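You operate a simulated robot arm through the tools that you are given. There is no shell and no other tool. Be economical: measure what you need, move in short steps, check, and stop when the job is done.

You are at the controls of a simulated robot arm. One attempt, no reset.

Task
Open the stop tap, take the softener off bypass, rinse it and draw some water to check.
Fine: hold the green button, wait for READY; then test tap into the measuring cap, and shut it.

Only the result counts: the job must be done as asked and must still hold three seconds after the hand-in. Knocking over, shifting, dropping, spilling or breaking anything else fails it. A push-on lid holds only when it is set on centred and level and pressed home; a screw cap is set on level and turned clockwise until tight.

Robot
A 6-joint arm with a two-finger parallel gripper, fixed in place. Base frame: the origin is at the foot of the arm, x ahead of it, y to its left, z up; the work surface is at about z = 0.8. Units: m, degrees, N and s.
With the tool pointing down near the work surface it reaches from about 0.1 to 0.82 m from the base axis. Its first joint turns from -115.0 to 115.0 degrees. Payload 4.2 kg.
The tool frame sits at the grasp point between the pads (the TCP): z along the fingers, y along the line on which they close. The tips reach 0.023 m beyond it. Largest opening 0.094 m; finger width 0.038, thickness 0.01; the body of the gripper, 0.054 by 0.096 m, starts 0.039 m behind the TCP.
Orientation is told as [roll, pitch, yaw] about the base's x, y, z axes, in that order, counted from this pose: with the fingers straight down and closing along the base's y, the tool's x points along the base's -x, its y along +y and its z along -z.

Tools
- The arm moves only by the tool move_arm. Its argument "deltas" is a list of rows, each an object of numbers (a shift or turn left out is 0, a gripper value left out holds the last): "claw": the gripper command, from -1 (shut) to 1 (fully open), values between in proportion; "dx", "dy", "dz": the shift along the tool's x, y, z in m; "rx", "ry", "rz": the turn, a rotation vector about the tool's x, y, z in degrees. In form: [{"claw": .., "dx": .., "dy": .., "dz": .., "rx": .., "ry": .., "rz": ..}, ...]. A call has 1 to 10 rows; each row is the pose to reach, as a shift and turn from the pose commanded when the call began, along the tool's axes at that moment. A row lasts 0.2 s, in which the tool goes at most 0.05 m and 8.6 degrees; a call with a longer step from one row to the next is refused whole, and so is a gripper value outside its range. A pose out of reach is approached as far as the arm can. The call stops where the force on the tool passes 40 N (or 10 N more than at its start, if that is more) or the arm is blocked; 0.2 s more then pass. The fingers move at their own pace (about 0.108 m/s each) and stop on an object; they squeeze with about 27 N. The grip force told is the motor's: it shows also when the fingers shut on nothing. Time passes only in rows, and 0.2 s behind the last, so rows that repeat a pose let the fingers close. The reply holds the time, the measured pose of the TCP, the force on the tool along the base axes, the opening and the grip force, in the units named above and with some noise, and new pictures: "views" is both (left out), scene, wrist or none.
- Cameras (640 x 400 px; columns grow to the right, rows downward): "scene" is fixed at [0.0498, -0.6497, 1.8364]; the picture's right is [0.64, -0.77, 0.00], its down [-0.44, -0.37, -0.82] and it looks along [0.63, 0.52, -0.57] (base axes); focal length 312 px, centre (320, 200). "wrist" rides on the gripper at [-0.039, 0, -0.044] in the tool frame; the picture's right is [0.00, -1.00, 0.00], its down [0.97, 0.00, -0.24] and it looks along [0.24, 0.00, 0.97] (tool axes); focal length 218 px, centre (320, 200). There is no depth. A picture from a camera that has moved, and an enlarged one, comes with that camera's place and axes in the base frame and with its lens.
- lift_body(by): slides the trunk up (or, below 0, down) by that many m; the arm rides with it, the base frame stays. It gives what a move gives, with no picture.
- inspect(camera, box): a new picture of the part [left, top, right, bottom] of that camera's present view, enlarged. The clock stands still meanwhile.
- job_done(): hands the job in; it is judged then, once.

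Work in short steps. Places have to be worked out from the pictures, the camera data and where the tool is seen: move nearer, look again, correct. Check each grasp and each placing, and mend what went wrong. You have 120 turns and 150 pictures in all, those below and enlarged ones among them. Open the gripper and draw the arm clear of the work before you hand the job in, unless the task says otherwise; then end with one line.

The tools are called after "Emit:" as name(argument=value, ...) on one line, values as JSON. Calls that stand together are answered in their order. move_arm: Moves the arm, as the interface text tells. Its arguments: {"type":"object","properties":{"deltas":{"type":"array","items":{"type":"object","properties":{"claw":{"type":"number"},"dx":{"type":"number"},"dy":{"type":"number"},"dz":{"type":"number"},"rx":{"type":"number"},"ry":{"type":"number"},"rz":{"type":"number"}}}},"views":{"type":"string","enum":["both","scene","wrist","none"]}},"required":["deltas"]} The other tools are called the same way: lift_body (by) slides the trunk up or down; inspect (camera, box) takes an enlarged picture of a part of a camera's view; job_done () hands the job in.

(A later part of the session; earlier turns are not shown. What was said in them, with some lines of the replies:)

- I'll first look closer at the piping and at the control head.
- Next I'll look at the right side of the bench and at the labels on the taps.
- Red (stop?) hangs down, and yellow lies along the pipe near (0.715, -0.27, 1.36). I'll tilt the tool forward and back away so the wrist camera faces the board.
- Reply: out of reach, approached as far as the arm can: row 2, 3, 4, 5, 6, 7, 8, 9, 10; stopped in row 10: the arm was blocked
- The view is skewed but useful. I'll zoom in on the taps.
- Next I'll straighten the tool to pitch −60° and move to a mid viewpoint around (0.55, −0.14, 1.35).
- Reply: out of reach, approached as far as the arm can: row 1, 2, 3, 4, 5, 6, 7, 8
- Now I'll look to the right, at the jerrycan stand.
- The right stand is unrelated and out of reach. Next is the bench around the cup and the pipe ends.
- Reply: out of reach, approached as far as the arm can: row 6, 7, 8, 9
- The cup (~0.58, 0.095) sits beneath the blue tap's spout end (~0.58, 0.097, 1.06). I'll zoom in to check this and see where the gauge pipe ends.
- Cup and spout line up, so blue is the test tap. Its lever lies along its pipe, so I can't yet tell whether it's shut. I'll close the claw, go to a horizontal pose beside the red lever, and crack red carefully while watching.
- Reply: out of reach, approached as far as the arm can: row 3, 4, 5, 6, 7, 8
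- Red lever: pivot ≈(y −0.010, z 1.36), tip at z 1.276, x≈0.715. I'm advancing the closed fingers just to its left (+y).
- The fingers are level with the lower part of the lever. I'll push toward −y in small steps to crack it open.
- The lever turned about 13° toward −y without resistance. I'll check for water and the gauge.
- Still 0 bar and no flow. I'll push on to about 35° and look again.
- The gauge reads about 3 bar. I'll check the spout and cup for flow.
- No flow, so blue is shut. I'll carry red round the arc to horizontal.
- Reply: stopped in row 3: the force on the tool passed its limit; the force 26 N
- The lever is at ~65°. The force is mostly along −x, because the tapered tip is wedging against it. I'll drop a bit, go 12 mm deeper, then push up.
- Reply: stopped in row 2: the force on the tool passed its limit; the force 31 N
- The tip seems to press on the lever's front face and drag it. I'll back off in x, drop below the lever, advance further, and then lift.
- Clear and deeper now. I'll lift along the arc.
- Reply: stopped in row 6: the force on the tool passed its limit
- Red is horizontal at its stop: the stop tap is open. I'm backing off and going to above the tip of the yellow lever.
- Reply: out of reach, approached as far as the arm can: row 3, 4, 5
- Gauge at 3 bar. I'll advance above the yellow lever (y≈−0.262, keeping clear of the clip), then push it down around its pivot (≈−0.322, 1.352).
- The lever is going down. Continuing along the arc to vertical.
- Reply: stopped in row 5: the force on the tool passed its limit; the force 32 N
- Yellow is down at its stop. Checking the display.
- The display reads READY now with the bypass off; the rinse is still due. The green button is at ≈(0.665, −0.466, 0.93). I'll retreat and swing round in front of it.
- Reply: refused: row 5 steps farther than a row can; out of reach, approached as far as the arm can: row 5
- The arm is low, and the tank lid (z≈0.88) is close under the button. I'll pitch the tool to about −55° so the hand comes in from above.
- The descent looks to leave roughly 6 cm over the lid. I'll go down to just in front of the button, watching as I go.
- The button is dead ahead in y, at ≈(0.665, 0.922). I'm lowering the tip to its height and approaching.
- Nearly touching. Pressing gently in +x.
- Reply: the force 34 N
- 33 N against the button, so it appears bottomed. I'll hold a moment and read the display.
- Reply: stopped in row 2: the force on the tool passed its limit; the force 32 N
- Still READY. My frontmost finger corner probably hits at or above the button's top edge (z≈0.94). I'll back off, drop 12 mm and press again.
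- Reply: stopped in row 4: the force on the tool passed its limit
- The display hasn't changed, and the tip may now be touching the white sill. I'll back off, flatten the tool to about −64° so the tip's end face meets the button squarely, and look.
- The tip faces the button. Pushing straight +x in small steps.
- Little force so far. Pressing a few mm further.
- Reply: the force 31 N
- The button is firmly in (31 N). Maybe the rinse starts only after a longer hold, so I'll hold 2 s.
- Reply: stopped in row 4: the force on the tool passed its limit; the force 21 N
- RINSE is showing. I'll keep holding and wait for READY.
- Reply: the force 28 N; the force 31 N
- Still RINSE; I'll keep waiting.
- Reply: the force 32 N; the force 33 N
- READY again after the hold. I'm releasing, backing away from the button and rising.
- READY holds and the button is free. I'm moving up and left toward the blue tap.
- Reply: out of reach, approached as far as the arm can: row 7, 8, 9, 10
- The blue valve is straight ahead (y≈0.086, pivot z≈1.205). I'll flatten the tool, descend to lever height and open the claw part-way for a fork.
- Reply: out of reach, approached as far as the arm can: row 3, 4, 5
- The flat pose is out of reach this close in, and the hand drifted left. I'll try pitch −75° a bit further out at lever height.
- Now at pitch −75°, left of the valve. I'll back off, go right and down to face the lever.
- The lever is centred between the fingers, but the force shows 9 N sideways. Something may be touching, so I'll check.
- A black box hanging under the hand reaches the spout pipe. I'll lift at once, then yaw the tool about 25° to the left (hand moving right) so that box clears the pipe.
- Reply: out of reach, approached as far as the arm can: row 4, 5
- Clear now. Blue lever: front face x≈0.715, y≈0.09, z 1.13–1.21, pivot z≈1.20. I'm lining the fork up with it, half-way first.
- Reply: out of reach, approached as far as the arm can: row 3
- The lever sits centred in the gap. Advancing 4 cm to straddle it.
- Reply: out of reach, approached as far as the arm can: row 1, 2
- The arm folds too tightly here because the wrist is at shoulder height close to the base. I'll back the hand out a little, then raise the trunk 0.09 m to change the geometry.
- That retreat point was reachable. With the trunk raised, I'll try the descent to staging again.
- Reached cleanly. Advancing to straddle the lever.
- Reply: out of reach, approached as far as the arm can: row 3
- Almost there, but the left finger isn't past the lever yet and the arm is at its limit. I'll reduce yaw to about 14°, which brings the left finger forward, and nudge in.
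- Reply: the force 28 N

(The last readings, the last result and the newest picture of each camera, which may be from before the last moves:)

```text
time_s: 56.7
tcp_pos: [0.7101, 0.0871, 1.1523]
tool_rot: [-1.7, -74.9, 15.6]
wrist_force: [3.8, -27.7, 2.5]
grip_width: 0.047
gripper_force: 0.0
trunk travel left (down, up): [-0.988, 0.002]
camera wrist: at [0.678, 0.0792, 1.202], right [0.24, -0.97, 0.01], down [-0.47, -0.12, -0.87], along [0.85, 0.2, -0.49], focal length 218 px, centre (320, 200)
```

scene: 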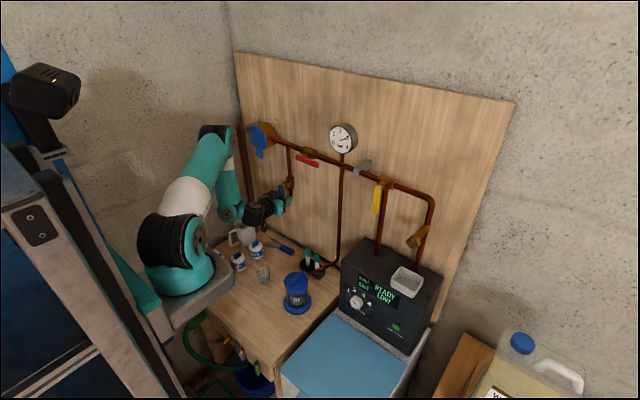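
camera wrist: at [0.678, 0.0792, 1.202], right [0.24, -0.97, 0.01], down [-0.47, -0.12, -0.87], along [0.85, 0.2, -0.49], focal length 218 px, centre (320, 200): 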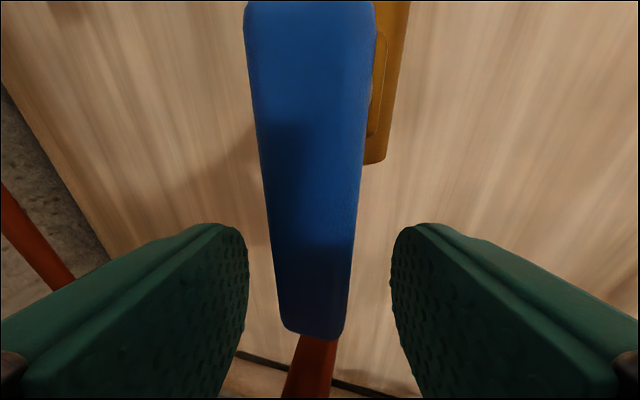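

Force −28 N in y: the hanging box touches the spout pipe. I'll relieve it by yawing back a little, flattening less and going up 1 cm.

Emit:
move_arm(deltas=[{"rx": -4, "rz": -1, "ry": 3, "dx": -0.004}, {"rx": -4, "rz": -1, "ry": 7, "dx": -0.008, "dz": -0.002}, {"rx": -4, "rz": -1, "ry": 10, "dx": -0.012, "dz": -0.003}])

Emit:
inspect(camera="scene", box=[210, 110, 370, 310])

```text
time_s: 57.5
tcp_pos: [0.7095, 0.0871, 1.1638]
tool_rot: [0.2, -64.7, 17.9]
wrist_force: [3.2, -11.2, -12.1]
grip_width: 0.0469
gripper_force: 0.1
trunk travel left (down, up): [-0.988, 0.002]
camera wrist: at [0.6874, 0.0803, 1.2178], right [0.31, -0.95, 0.0], down [-0.6, -0.2, -0.78], along [0.74, 0.24, -0.63], focal length 218 px, centre (320, 200)
```

scene: 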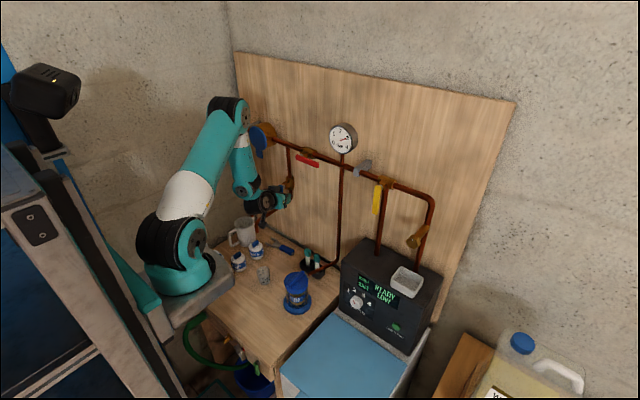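
wrist: 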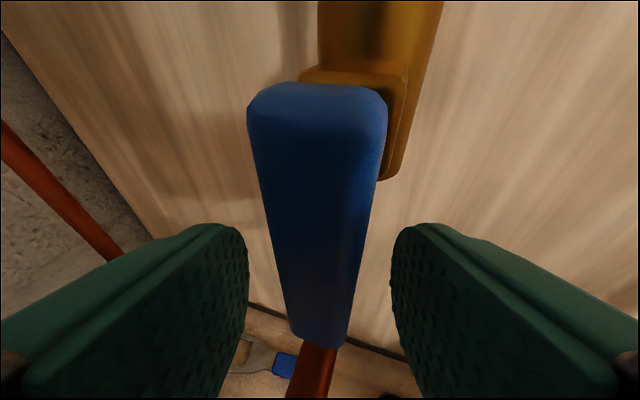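

```text
2.00 times, centred on (290, 210) of scene
camera zoom: at [0.0498, -0.6497, 1.8364], right [0.64, -0.77, 0.0], down [-0.44, -0.37, -0.82], along [0.63, 0.52, -0.57], focal length 624 px, centre (380, 180)
```

zoom: 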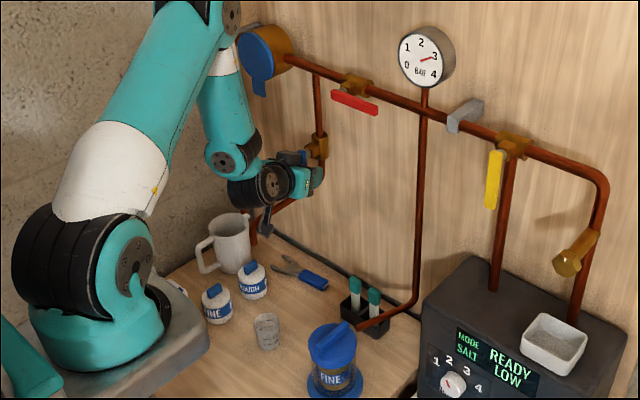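

There's still contact (box hooked beside/under the spout pipe). I'll yaw further so the rear of the hand swings right, away from the pipe.

Emit:
move_arm(deltas=[{"rx": -4, "rz": -1.9, "dy": -0.002}, {"rx": -8, "rz": -3.8, "dy": -0.003}])

Emit:
inspect(camera="scene", box=[220, 160, 310, 240])

```text
time_s: 58.1
tcp_pos: [0.7094, 0.0875, 1.165]
tool_rot: [0.6, -65.0, 26.4]
wrist_force: [0.5, 1.1, 1.1]
grip_width: 0.047
gripper_force: 0.0
trunk travel left (down, up): [-0.988, 0.002]
camera wrist: at [0.6893, 0.0764, 1.2194], right [0.45, -0.89, 0.0], down [-0.56, -0.28, -0.78], along [0.69, 0.36, -0.63], focal length 218 px, centre (320, 200)
```

scene: 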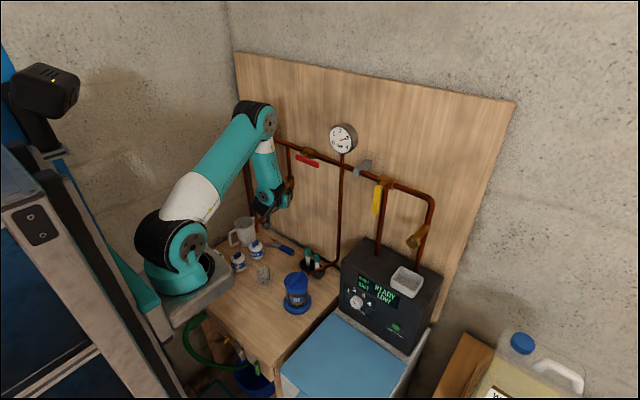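
wrist: 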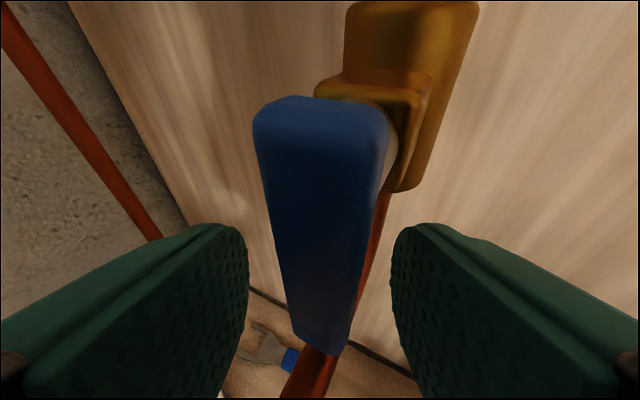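

```text
5.00 times, centred on (265, 200) of scene
camera zoom: at [0.0498, -0.6497, 1.8364], right [0.64, -0.77, 0.0], down [-0.44, -0.37, -0.82], along [0.63, 0.52, -0.57], focal length 1561 px, centre (595, 200)
```

zoom: 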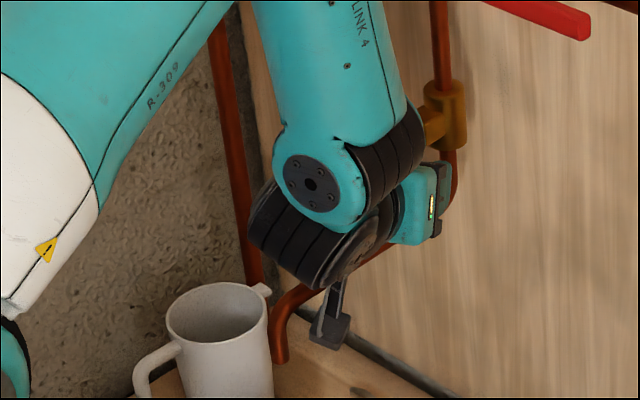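

The contact is gone. I'll advance 1 cm, narrow the fork to about 3 cm around the lever and check.

Emit:
move_arm(deltas=[{"claw": -0.35, "dz": 0.006}, {"dz": 0.012}, {"dz": 0.012}], views="wrist")

```text
time_s: 58.9
tcp_pos: [0.7197, 0.0917, 1.1601]
tool_rot: [0.7, -65.0, 26.4]
wrist_force: [0.0, 0.0, -0.1]
grip_width: 0.0306
gripper_force: 0.1
trunk travel left (down, up): [-0.988, 0.002]
camera wrist: at [0.6997, 0.0803, 1.2137], right [0.45, -0.89, -0.01], down [-0.56, -0.28, -0.78], along [0.69, 0.35, -0.63], focal length 218 px, centre (320, 200)
```

wrist: 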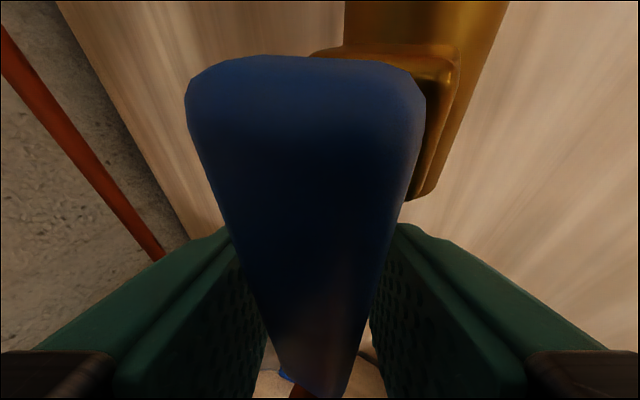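

The lever is straddled. I'll rotate the fork about the pivot to about 30° and look for flow.

Emit:
move_arm(deltas=[{"dx": 0.0008, "dy": -0.0049, "dz": -0.0022, "rx": 3.0, "ry": 3.5, "rz": -6.5}, {"dx": 0.001, "dy": -0.0092, "dz": -0.0045, "rx": 5.7, "ry": 6.6, "rz": -12.2}, {"dx": 0.0003, "dy": -0.0138, "dz": -0.0072, "rx": 8.7, "ry": 10.1, "rz": -18.7}, {"dx": -0.0005, "dy": -0.0177, "dz": -0.0097, "rx": 11.4, "ry": 13.1, "rz": -24.4}])

Emit:
inspect(camera="scene", box=[220, 180, 310, 300])

```text
time_s: 59.8
tcp_pos: [0.7181, 0.084, 1.1618]
tool_rot: [-34.3, -47.1, 56.8]
wrist_force: [-8.4, 35.4, -9.6]
grip_width: 0.0469
gripper_force: 17.6
trunk travel left (down, up): [-0.988, 0.002]
stopped in row 4: the force on the tool passed its limit (the readings are from after the stop); the commanded pose is now the measured one
camera wrist: at [0.6971, 0.0966, 1.2145], right [0.46, -0.8, 0.38], down [-0.55, -0.6, -0.58], along [0.69, 0.05, -0.72], focal length 218 px, centre (320, 200)
```

scene: 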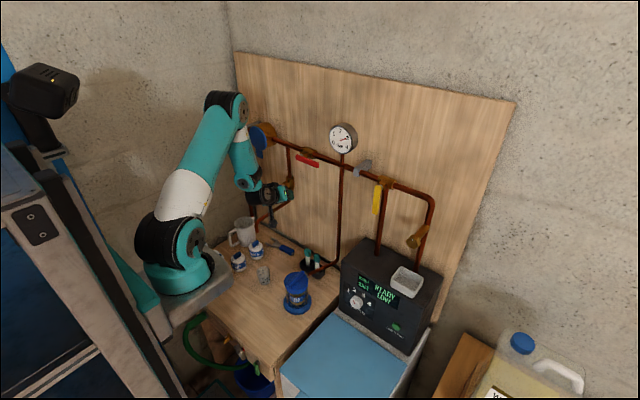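
wrist: 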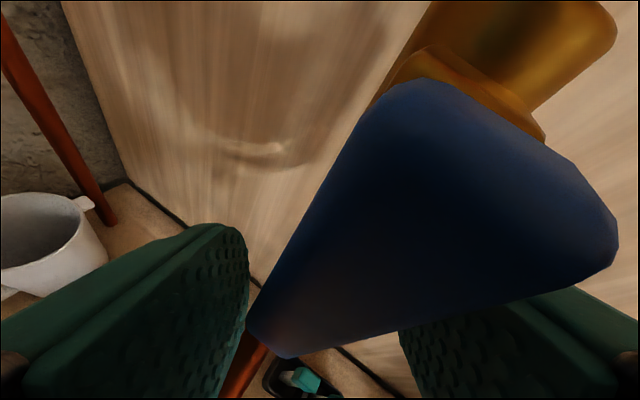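

```text
3.33 times, centred on (265, 240) of scene
camera zoom: at [0.0498, -0.6497, 1.8364], right [0.64, -0.77, 0.0], down [-0.44, -0.37, -0.82], along [0.63, 0.52, -0.57], focal length 1040 px, centre (503, 67)
```

zoom: 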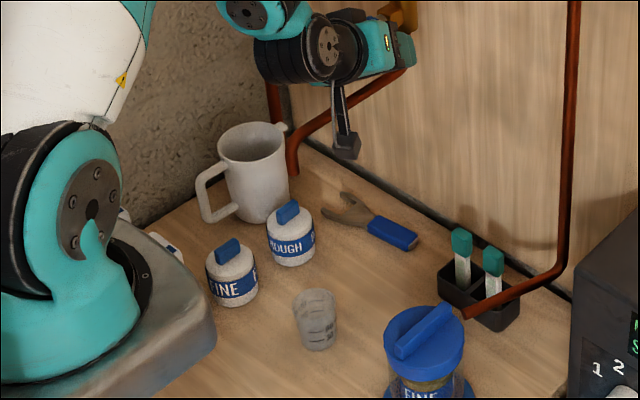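

The lever didn't move toward −y (35 N, the fork just spread), so hanging down is the stop and it must open toward +y (left). I'm returning the fork to neutral.

Emit:
move_arm(deltas=[{"claw": 0, "dx": -0.001, "dy": 0.002, "dz": 0.001, "rx": -3, "ry": -3.8, "rz": 6.6}, {"dx": -0.002, "dy": 0.004, "dz": 0.002, "rx": -6, "ry": -7.6, "rz": 13.2}, {"dx": -0.0037, "dy": 0.0062, "dz": 0.0038, "rx": -9.2, "ry": -11.5, "rz": 20}])

Emit:
inspect(camera="scene", box=[220, 180, 310, 300])

```text
time_s: 60.6
tcp_pos: [0.721, 0.0838, 1.1612]
tool_rot: [-3.0, -64.8, 29.9]
wrist_force: [0.5, 0.4, 0.7]
grip_width: 0.047
gripper_force: 0.2
trunk travel left (down, up): [-0.988, 0.002]
camera wrist: at [0.7004, 0.0748, 1.2145], right [0.46, -0.89, 0.02], down [-0.55, -0.3, -0.78], along [0.7, 0.34, -0.63], focal length 218 px, centre (320, 200)
```

scene: 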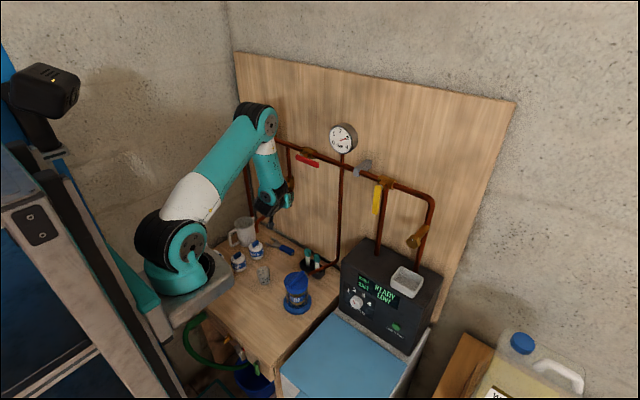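
wrist: 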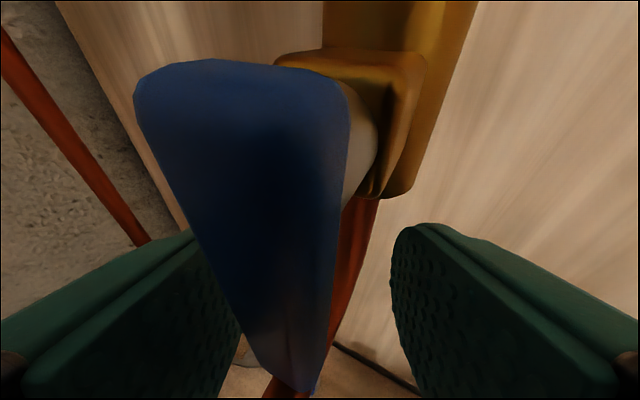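

```text
3.33 times, centred on (265, 240) of scene
camera zoom: at [0.0498, -0.6497, 1.8364], right [0.64, -0.77, 0.0], down [-0.44, -0.37, -0.82], along [0.63, 0.52, -0.57], focal length 1040 px, centre (503, 67)
```

zoom: 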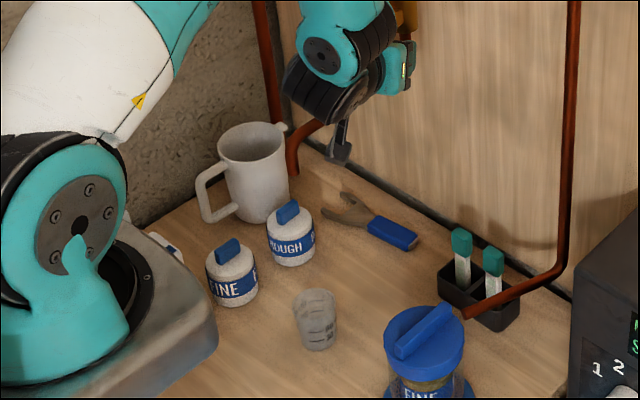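

The lever is near my left finger and hanging. Now I'll shift the hand +y so the right finger pushes it open to the left, in small steps.

Emit:
move_arm(deltas=[{"claw": 0.2, "dx": -0.0031, "dy": 0.0134, "dz": 0.006}, {"dx": -0.0052, "dy": 0.0223, "dz": 0.01}, {"dx": -0.0067, "dy": 0.0285, "dz": 0.0129}])

Emit:
inspect(camera="scene", box=[220, 180, 310, 300])

```text
time_s: 61.5
tcp_pos: [0.7208, 0.1106, 1.1583]
tool_rot: [-5.5, -64.1, 32.1]
wrist_force: [-4.0, -24.2, 2.7]
grip_width: 0.0561
gripper_force: 0.1
trunk travel left (down, up): [-0.988, 0.002]
stopped in row 3: the force on the tool passed its limit (the readings are from after the stop); the commanded pose is now the measured one
camera wrist: at [0.6995, 0.1012, 1.2121], right [0.46, -0.89, 0.04], down [-0.56, -0.32, -0.77], along [0.7, 0.33, -0.64], focal length 218 px, centre (320, 200)
```

scene: 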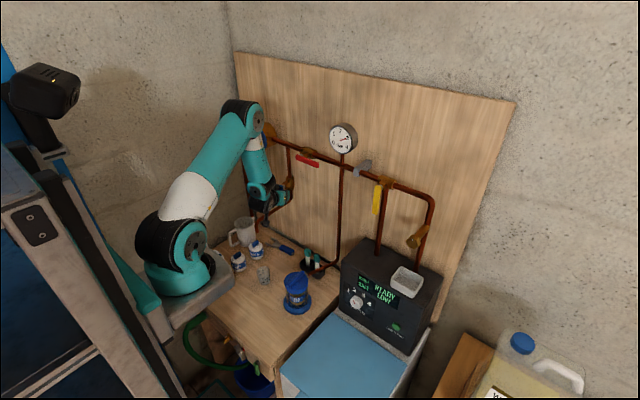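
wrist: 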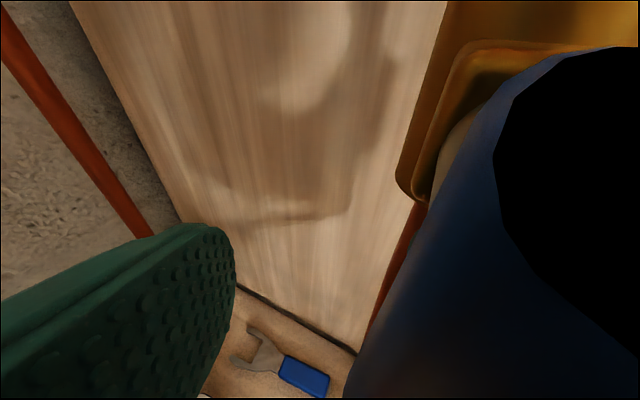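

```text
3.33 times, centred on (265, 240) of scene
camera zoom: at [0.0498, -0.6497, 1.8364], right [0.64, -0.77, 0.0], down [-0.44, -0.37, -0.82], along [0.63, 0.52, -0.57], focal length 1040 px, centre (503, 67)
```

zoom: 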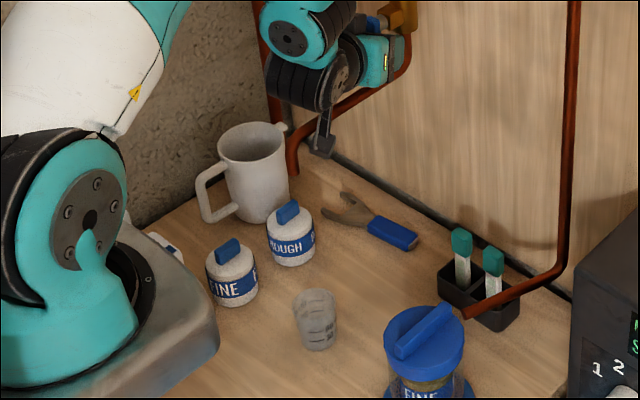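

No flow and −24 N. The box is probably against the pipe again, so this test isn't conclusive. I'll back out, close the fingers, and re-approach with the tool rolled 90° so the box points to the right.

Emit:
move_arm(deltas=[{"dx": 0.003, "dy": -0.015, "dz": -0.006}, {"dx": 0.0, "dy": -0.022, "dz": -0.03}, {"dx": 0.0, "dy": -0.022, "dz": -0.07}, {"dx": -0.01, "dy": -0.022, "dz": -0.1}])

Emit:
inspect(camera="wrist", box=[220, 60, 420, 260])

```text
time_s: 62.5
tcp_pos: [0.6551, 0.0585, 1.2146]
tool_rot: [-4.8, -64.3, 31.4]
wrist_force: [0.6, 0.6, -0.6]
grip_width: 0.0566
gripper_force: 0.0
trunk travel left (down, up): [-0.988, 0.002]
camera wrist: at [0.6345, 0.0485, 1.2668], right [0.46, -0.89, 0.04], down [-0.56, -0.32, -0.77], along [0.7, 0.33, -0.64], focal length 218 px, centre (320, 200)
```

scene: 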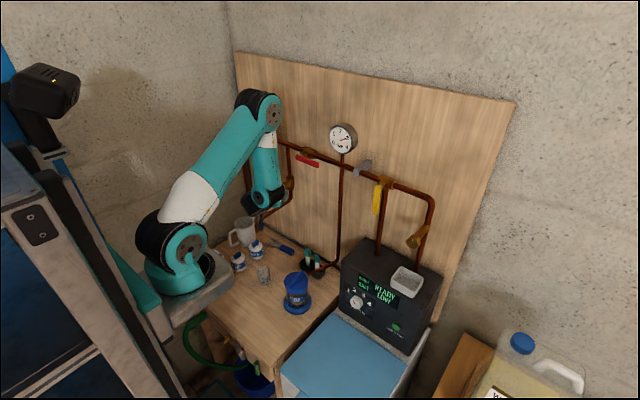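
wrist: 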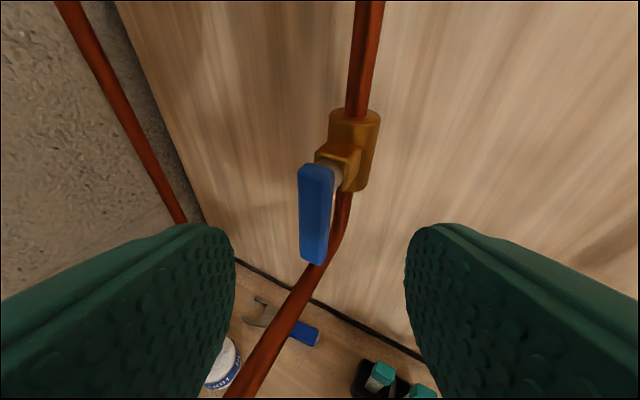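

```text
2.00 times, centred on (320, 160) of wrist
camera zoom: at [0.6345, 0.0485, 1.2668], right [0.46, -0.89, 0.04], down [-0.56, -0.32, -0.77], along [0.7, 0.33, -0.64], focal length 436 px, centre (320, 280)
```

zoom: 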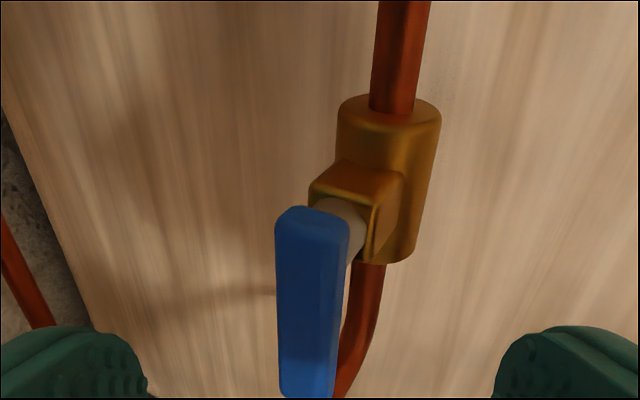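

The lever is still hanging. I'll roll the tool (closing the fingers) to face straight ahead with the box to the right.

Emit:
move_arm(deltas=[{"claw": -1, "rx": 1.4, "ry": 2.1, "rz": -7.4}, {"rx": 2.8, "ry": 4.2, "rz": -14.8}, {"rx": 4.2, "ry": 6.2, "rz": -22.2}, {"rx": 5.6, "ry": 8.3, "rz": -29.6}, {"rx": 7, "ry": 10.4, "rz": -37}, {"rx": 8.3, "ry": 12.5, "rz": -44.4}, {"rx": 9.7, "ry": 14.6, "rz": -51.8}, {"rx": 11.1, "ry": 16.6, "rz": -59.2}, {"rx": 12.5, "ry": 18.7, "rz": -66.6}, {"rx": 13.9, "ry": 20.8, "rz": -74}])

```text
time_s: 64.7
tcp_pos: [0.6524, 0.0567, 1.2124]
tool_rot: [-60.1, -0.1, 90.1]
wrist_force: [-0.5, 0.3, -1.0]
grip_width: 0.0001
gripper_force: 26.9
trunk travel left (down, up): [-0.988, 0.002]
camera wrist: at [0.6152, 0.0948, 1.2336], right [0.5, 0.0, 0.87], down [-0.21, -0.97, 0.12], along [0.84, -0.24, -0.48], focal length 218 px, centre (320, 200)
```

scene: 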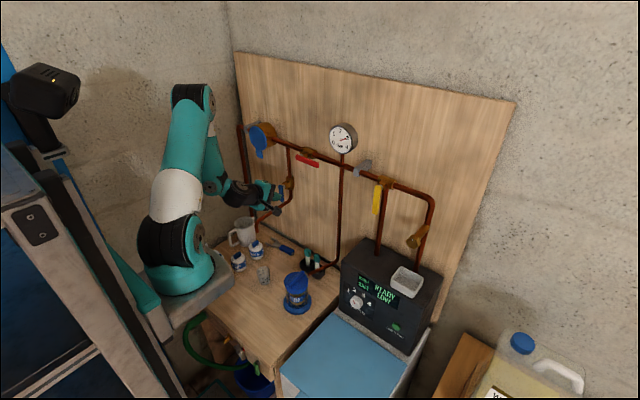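
wrist: 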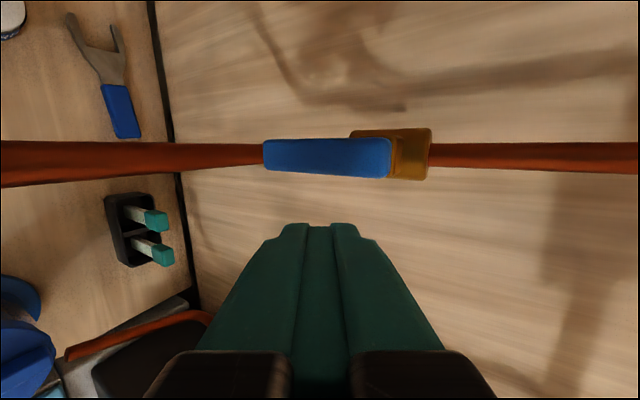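

That's a clean pose, facing straight on with the lever just above (left of) the fingers. I'll advance on its right side.

Emit:
move_arm(deltas=[{"dx": 0.005, "dy": 0.004, "dz": 0.025}, {"dx": 0.005, "dy": 0.008, "dz": 0.05}, {"dx": 0.005, "dy": 0.0114, "dz": 0.074}])

```text
time_s: 65.5
tcp_pos: [0.7091, 0.0523, 1.1648]
tool_rot: [-60.0, -0.3, 90.2]
wrist_force: [0.3, -0.9, 0.3]
grip_width: 0.0001
gripper_force: 27.2
trunk travel left (down, up): [-0.988, 0.002]
camera wrist: at [0.672, 0.0905, 1.1863], right [0.5, 0.0, 0.87], down [-0.21, -0.97, 0.12], along [0.84, -0.24, -0.49], focal length 218 px, centre (320, 200)
```

scene: 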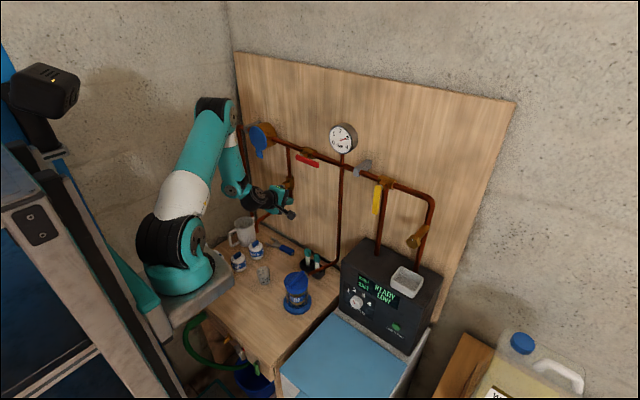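
wrist: 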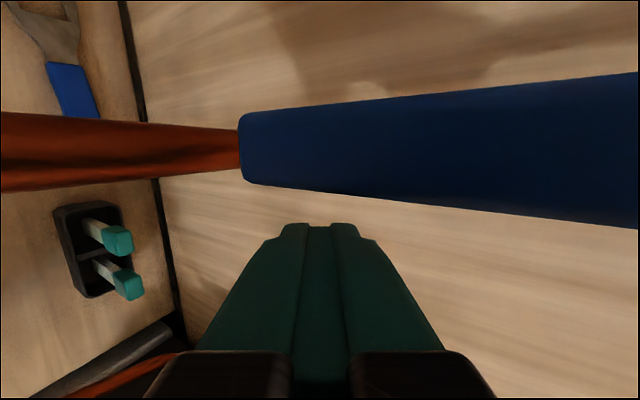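

The fingers are right beside the lever. Pushing +y gently.

Emit:
move_arm(deltas=[{"dx": -0.008}, {"dx": -0.015}, {"dx": -0.021}])

Emit:
inspect(camera="scene", box=[220, 180, 310, 300])

```text
time_s: 66.3
tcp_pos: [0.7108, 0.0706, 1.1627]
tool_rot: [-59.9, -0.1, 90.0]
wrist_force: [-4.0, -5.6, -8.8]
grip_width: 0.0003
gripper_force: 27.0
trunk travel left (down, up): [-0.988, 0.002]
camera wrist: at [0.6729, 0.1097, 1.1849], right [0.5, 0.0, 0.86], down [-0.21, -0.97, 0.12], along [0.84, -0.24, -0.49], focal length 218 px, centre (320, 200)
```

scene: 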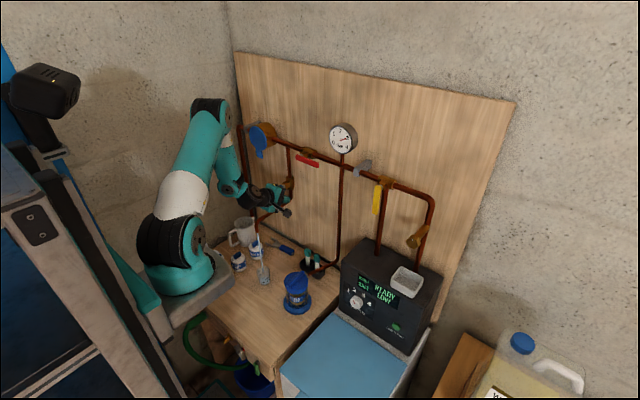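
wrist: 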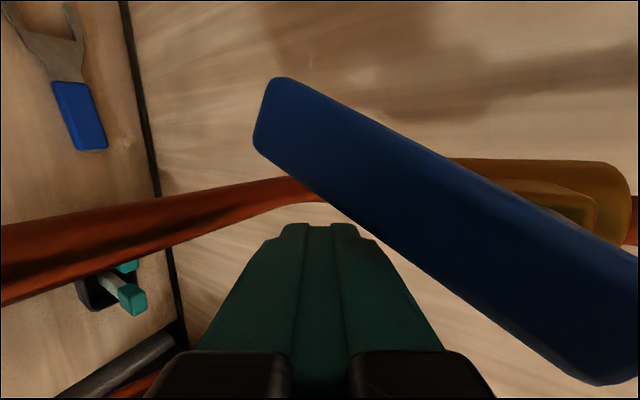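

```text
3.33 times, centred on (265, 240) of scene
camera zoom: at [0.0498, -0.6497, 1.8364], right [0.64, -0.77, 0.0], down [-0.44, -0.37, -0.82], along [0.63, 0.52, -0.57], focal length 1040 px, centre (503, 67)
```

zoom: 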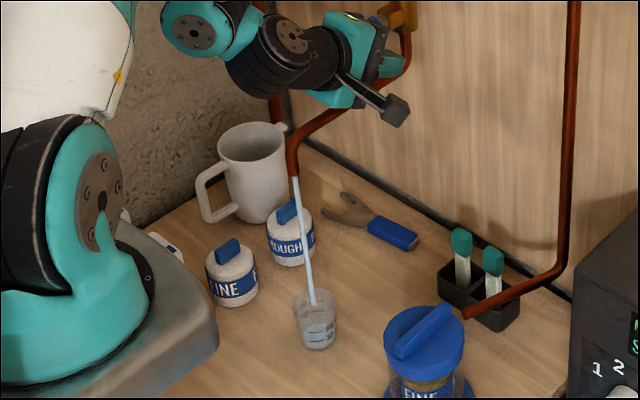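

Water is running into the cup. The clock stands still during inspect, so I'll check the level and then close quickly.

Emit:
inspect(camera="scene", box=[248, 255, 280, 290])

```text
11.43 times, centred on (264, 272) of scene
camera zoom: at [0.0498, -0.6497, 1.8364], right [0.64, -0.77, 0.0], down [-0.44, -0.37, -0.82], along [0.63, 0.52, -0.57], focal length 3567 px, centre (960, -629)
```

zoom: 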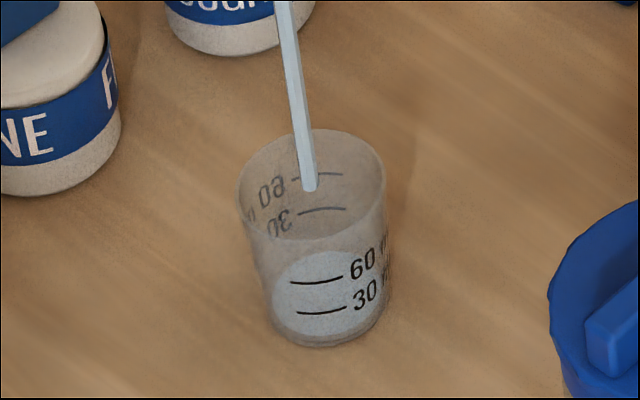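

About 10 mL in so far, so the ~1.2 s to go round will give roughly 40 mL. I'll swing round the lever and push it shut now.

Emit:
move_arm(deltas=[{"dz": -0.038}, {"dz": -0.038, "dx": -0.046}, {"dz": -0.038, "dx": -0.09}, {"dz": 0.002, "dx": -0.09}, {"dz": 0.002, "dx": -0.062}, {"dz": 0.002, "dx": -0.048}])

Emit:
inspect(camera="scene", box=[240, 200, 300, 290])

```text
time_s: 67.7
tcp_pos: [0.7143, 0.1202, 1.1643]
tool_rot: [-60.1, -0.2, 90.0]
wrist_force: [-0.4, 1.1, -0.1]
grip_width: 0.0
gripper_force: 26.6
trunk travel left (down, up): [-0.988, 0.002]
camera wrist: at [0.6758, 0.158, 1.1856], right [0.5, 0.0, 0.87], down [-0.21, -0.97, 0.12], along [0.84, -0.24, -0.49], focal length 218 px, centre (320, 200)
```

scene: 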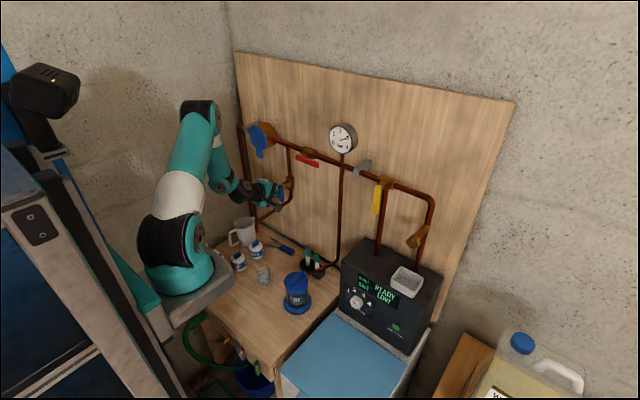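
wrist: 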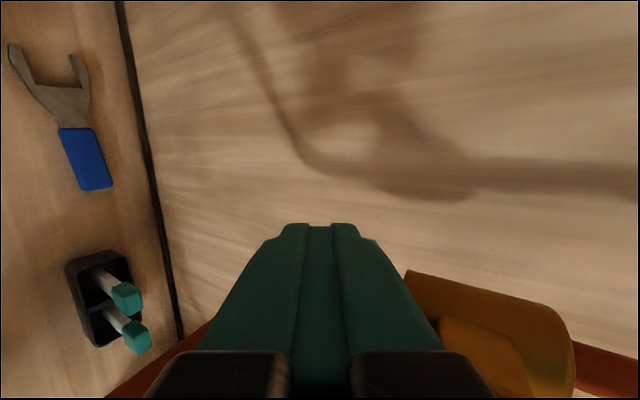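

```text
4.44 times, centred on (270, 245) of scene
camera zoom: at [0.0498, -0.6497, 1.8364], right [0.64, -0.77, 0.0], down [-0.44, -0.37, -0.82], along [0.63, 0.52, -0.57], focal length 1387 px, centre (542, 0)
```

zoom: 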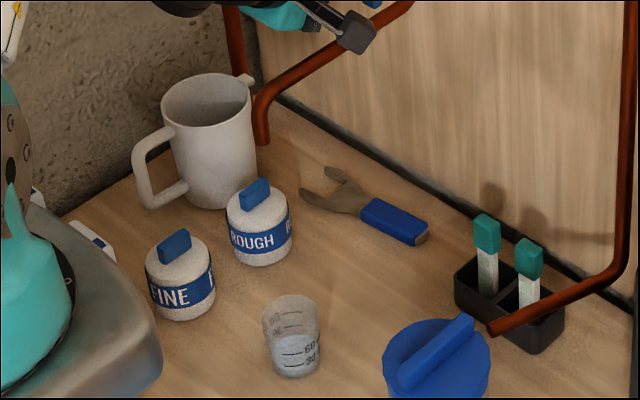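

Flow has stopped. I'll push a few mm more to seat the lever at its stop, and check the cup level.

Emit:
move_arm(deltas=[{"dx": 0.003}, {"dx": 0.006}, {"dx": 0.009}], views="none")

Emit:
inspect(camera="scene", box=[248, 255, 280, 290])

```text
time_s: 68.5
tcp_pos: [0.7141, 0.119, 1.1639]
tool_rot: [-60.1, -0.9, 90.8]
wrist_force: [0.4, 25.3, -7.4]
grip_width: 0.0001
gripper_force: 27.4
trunk travel left (down, up): [-0.988, 0.002]
stopped in row 3: the force on the tool passed its limit (the readings are from after the stop); the commanded pose is now the measured one
```

```text
11.43 times, centred on (264, 272) of scene
camera zoom: at [0.0498, -0.6497, 1.8364], right [0.64, -0.77, 0.0], down [-0.44, -0.37, -0.82], along [0.63, 0.52, -0.57], focal length 3567 px, centre (960, -629)
```

zoom: 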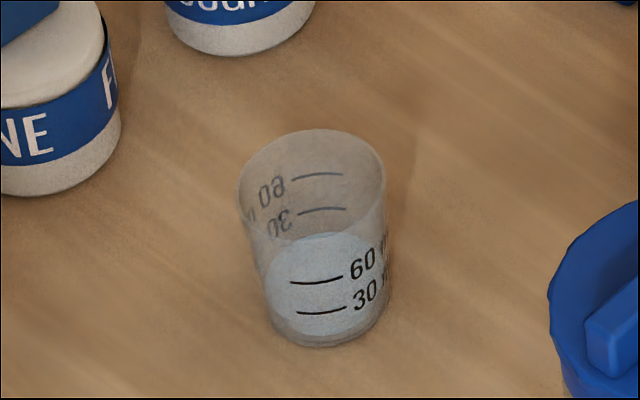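

The tap is shut against its stop. The level reads only about 15 mL, below the 30 mark, so I'll draw a little more in the same way, starting back on the right side of the lever.

Emit:
move_arm(deltas=[{"dx": -0.004}, {"dx": -0.004, "dz": -0.042}, {"dx": 0.035, "dz": -0.042}, {"dx": 0.069, "dz": -0.042}, {"dx": 0.069, "dz": -0.003}])

```text
time_s: 69.7
tcp_pos: [0.7109, 0.0482, 1.1653]
tool_rot: [-60.1, -0.7, 90.3]
wrist_force: [-0.6, -0.7, 0.7]
grip_width: 0.0
gripper_force: 27.4
trunk travel left (down, up): [-0.988, 0.002]
camera wrist: at [0.674, 0.0866, 1.1876], right [0.5, -0.01, 0.87], down [-0.2, -0.97, 0.11], along [0.84, -0.23, -0.49], focal length 218 px, centre (320, 200)
```

scene: 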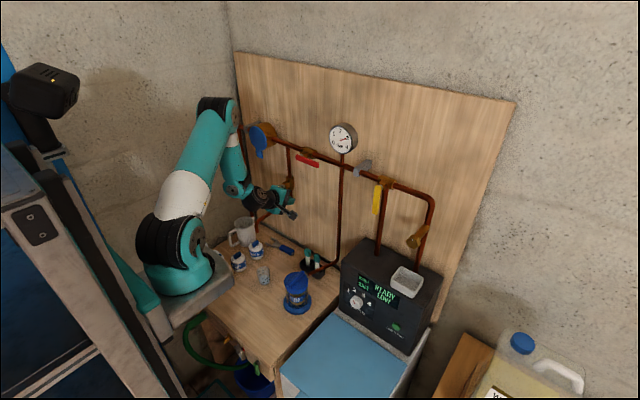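
wrist: 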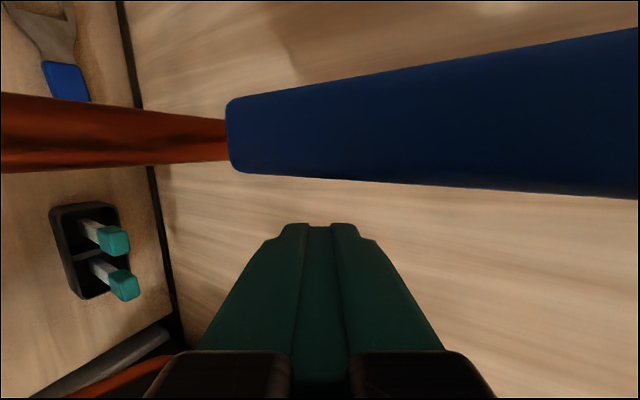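

The lever hangs fully closed. I'll open again to the same angle for about 0.6 s, then check the level.

Emit:
move_arm(deltas=[{"dx": -0.01}, {"dx": -0.018}, {"dx": -0.024}, {"dx": -0.024}], views="none")

Emit:
inspect(camera="scene", box=[248, 255, 280, 290])

```text
time_s: 70.7
tcp_pos: [0.7109, 0.0701, 1.1647]
tool_rot: [-59.9, -0.7, 90.4]
wrist_force: [-2.4, -6.3, -11.1]
grip_width: 0.0001
gripper_force: 26.9
trunk travel left (down, up): [-0.988, 0.002]
```

```text
11.43 times, centred on (264, 272) of scene
camera zoom: at [0.0498, -0.6497, 1.8364], right [0.64, -0.77, 0.0], down [-0.44, -0.37, -0.82], along [0.63, 0.52, -0.57], focal length 3567 px, centre (960, -629)
```

zoom: 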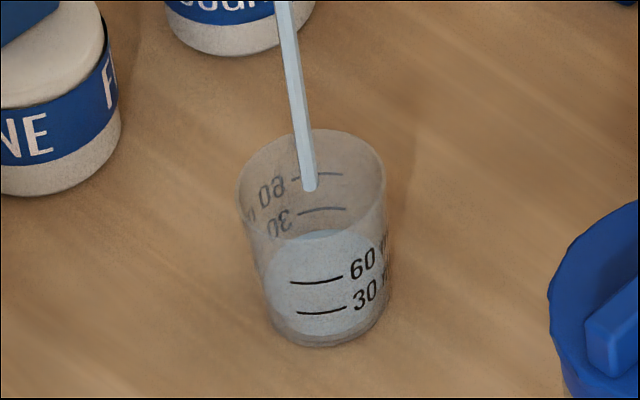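

Level rising slowly (~15 px/s). I'll hold open about 1 s more, then recheck.

Emit:
move_arm(deltas=[{"dx": 0}, {"dx": 0}, {"dx": 0}, {"dx": 0}], views="none")

Emit:
inspect(camera="scene", box=[248, 255, 280, 290])

```text
time_s: 71.7
tcp_pos: [0.7121, 0.0706, 1.1665]
tool_rot: [-60.2, -0.7, 90.6]
wrist_force: [-5.5, -4.2, -11.0]
grip_width: 0.0
gripper_force: 27.0
trunk travel left (down, up): [-0.988, 0.002]
```

```text
11.43 times, centred on (264, 272) of scene
camera zoom: at [0.0498, -0.6497, 1.8364], right [0.64, -0.77, 0.0], down [-0.44, -0.37, -0.82], along [0.63, 0.52, -0.57], focal length 3567 px, centre (960, -629)
```

zoom: 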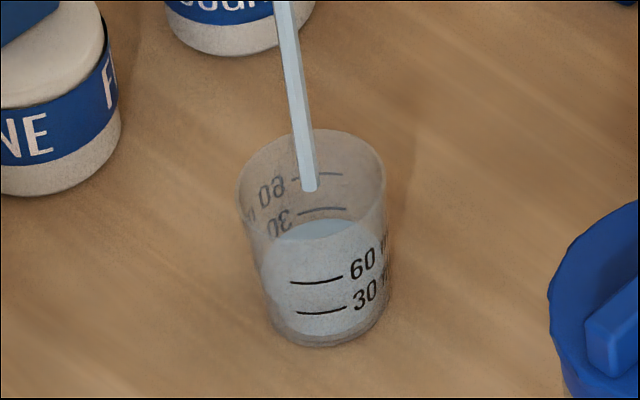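

The level is still just under the 30 mark. Another ~1 s hold, then I'll close; that should end at about 40–45 mL.

Emit:
move_arm(deltas=[{"dx": 0}, {"dx": 0}, {"dx": 0}, {"dx": 0}, {"dx": 0}], views="none")

Emit:
move_arm(deltas=[{"dz": -0.038}, {"dz": -0.038, "dx": -0.046}, {"dz": -0.038, "dx": -0.09}, {"dz": 0.001, "dx": -0.09}, {"dz": 0.001, "dx": -0.062}, {"dz": 0.001, "dx": -0.048}, {"dz": 0.001, "dx": -0.042}])

Emit:
inspect(camera="scene", box=[248, 255, 280, 290])

```text
time_s: 72.9
tcp_pos: [0.7133, 0.0718, 1.1662]
tool_rot: [-60.2, -0.6, 90.4]
wrist_force: [-2.2, -2.3, -3.4]
grip_width: 0.0
gripper_force: 26.6
trunk travel left (down, up): [-0.988, 0.002]
```

```text
time_s: 74.7
tcp_pos: [0.7087, 0.1186, 1.1658]
tool_rot: [-60.2, -1.4, 91.3]
wrist_force: [-6.8, 27.6, -3.1]
grip_width: 0.0
gripper_force: 26.8
trunk travel left (down, up): [-0.988, 0.002]
stopped in row 7: the force on the tool passed its limit (the readings are from after the stop); the commanded pose is now the measured one
camera wrist: at [0.6694, 0.1559, 1.1874], right [0.5, -0.01, 0.87], down [-0.19, -0.98, 0.1], along [0.85, -0.21, -0.49], focal length 218 px, centre (320, 200)
```

scene: 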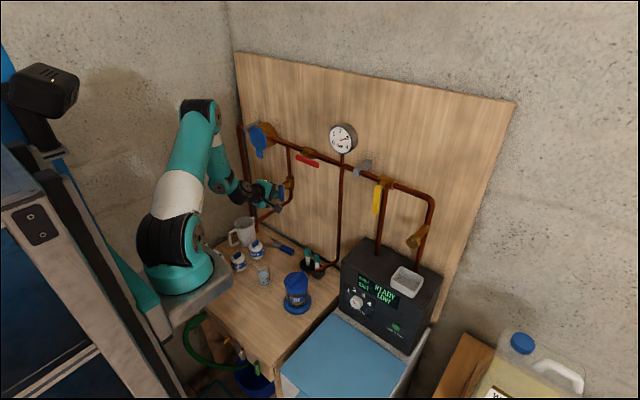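
wrist: 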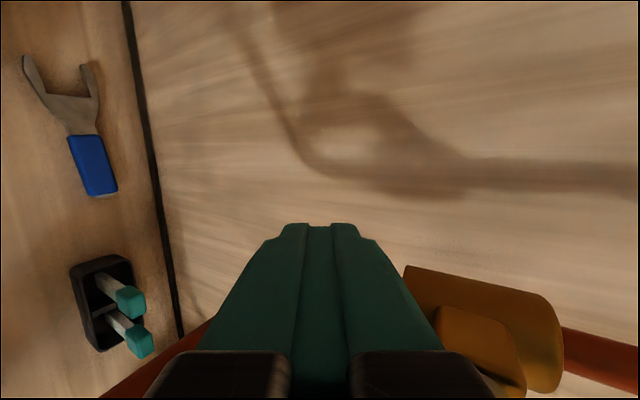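

```text
11.43 times, centred on (264, 272) of scene
camera zoom: at [0.0498, -0.6497, 1.8364], right [0.64, -0.77, 0.0], down [-0.44, -0.37, -0.82], along [0.63, 0.52, -0.57], focal length 3567 px, centre (960, -629)
```

zoom: 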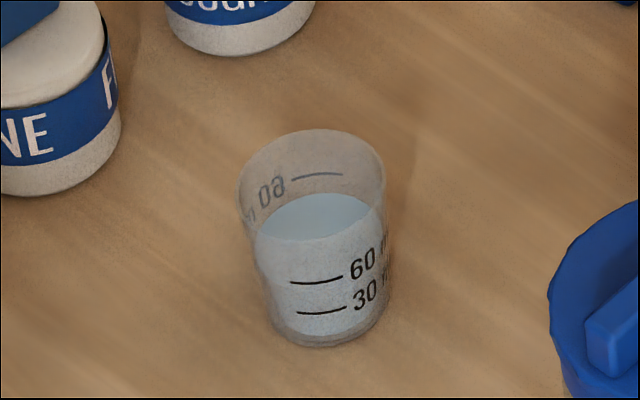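

The cup holds about 45 mL and the tap is shut. I'm drawing back and opening the gripper.

Emit:
move_arm(deltas=[{"dx": -0.006}, {"dx": -0.006, "dz": -0.04}, {"dx": -0.006, "dz": -0.08}, {"claw": 1, "dx": 0.03, "dz": -0.1}, {"dx": 0.07, "dz": -0.11, "dy": -0.02}, {"dx": 0.11, "dz": -0.12, "dy": -0.04}, {"dx": 0.15, "dz": -0.12, "dy": -0.06}, {"dx": 0.19, "dz": -0.12, "dy": -0.08}])

Emit:
inspect(camera="scene", box=[230, 100, 450, 340])

```text
time_s: 76.5
tcp_pos: [0.651, -0.0815, 1.2922]
tool_rot: [-60.2, -1.2, 90.9]
wrist_force: [-0.4, 0.7, -0.4]
grip_width: 0.0941
gripper_force: 0.0
trunk travel left (down, up): [-0.988, 0.002]
camera wrist: at [0.6127, -0.0438, 1.3145], right [0.5, -0.01, 0.87], down [-0.19, -0.98, 0.1], along [0.85, -0.22, -0.49], focal length 218 px, centre (320, 200)
```

scene: 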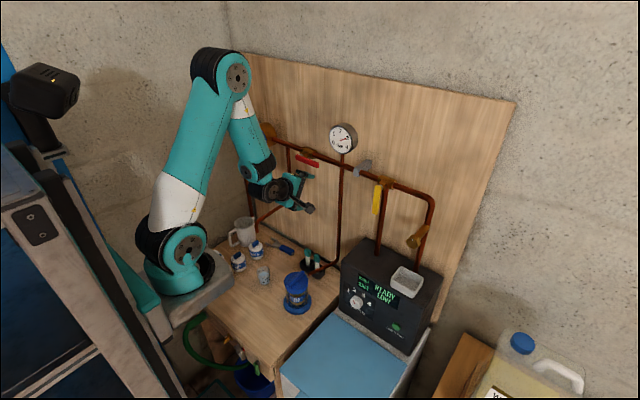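
wrist: 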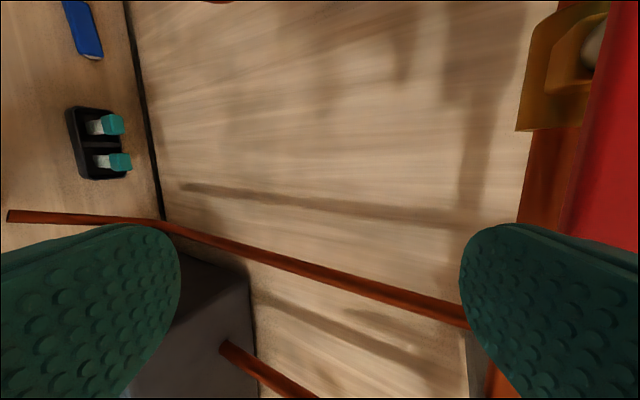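

```text
1.67 times, centred on (340, 220) of scene
camera zoom: at [0.0498, -0.6497, 1.8364], right [0.64, -0.77, 0.0], down [-0.44, -0.37, -0.82], along [0.63, 0.52, -0.57], focal length 520 px, centre (287, 167)
```

zoom: 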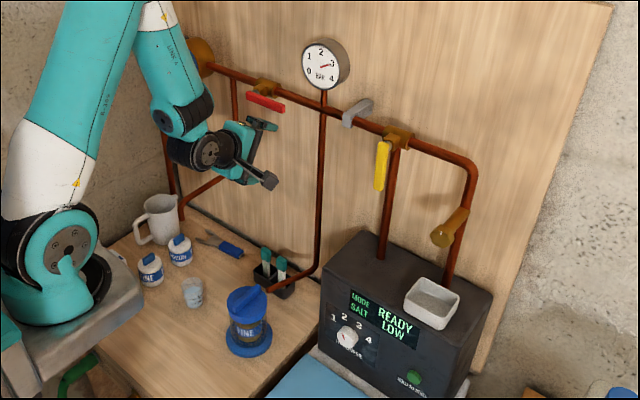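

All is in order: 3 bar, READY, red open, yellow down, blue shut. I'm drawing further back from the board, then a last check that nothing drips.

Emit:
move_arm(deltas=[{"dz": -0.04}, {"dz": -0.07, "dx": 0.03}, {"dz": -0.08, "dx": 0.07}, {"dz": -0.08, "dx": 0.11}], views="none")

Emit:
inspect(camera="scene", box=[220, 110, 440, 320])

```text
time_s: 77.5
tcp_pos: [0.6212, -0.2071, 1.3361]
tool_rot: [-60.1, -1.1, 91.1]
wrist_force: [-0.3, 1.1, 0.4]
grip_width: 0.0941
gripper_force: 0.0
out of reach, approached as far as the arm can: row 1, 2, 3, 4
trunk travel left (down, up): [-0.988, 0.002]
```

```text
1.90 times, centred on (330, 215) of scene
camera zoom: at [0.0498, -0.6497, 1.8364], right [0.64, -0.77, 0.0], down [-0.44, -0.37, -0.82], along [0.63, 0.52, -0.57], focal length 594 px, centre (301, 171)
```

zoom: 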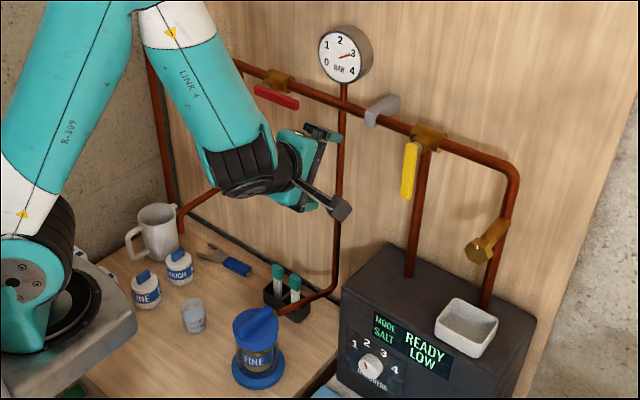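

The arm is clear, nothing is dripping and the cup is upright. Handing in.

Emit:
job_done()

```text
The job is handed in.
```

The stop tap is open at 3 bar, the softener is off bypass and rinsed to READY, and about 45 mL was drawn into the measuring cap with the test tap shut again. The display still shows SALT LOW.
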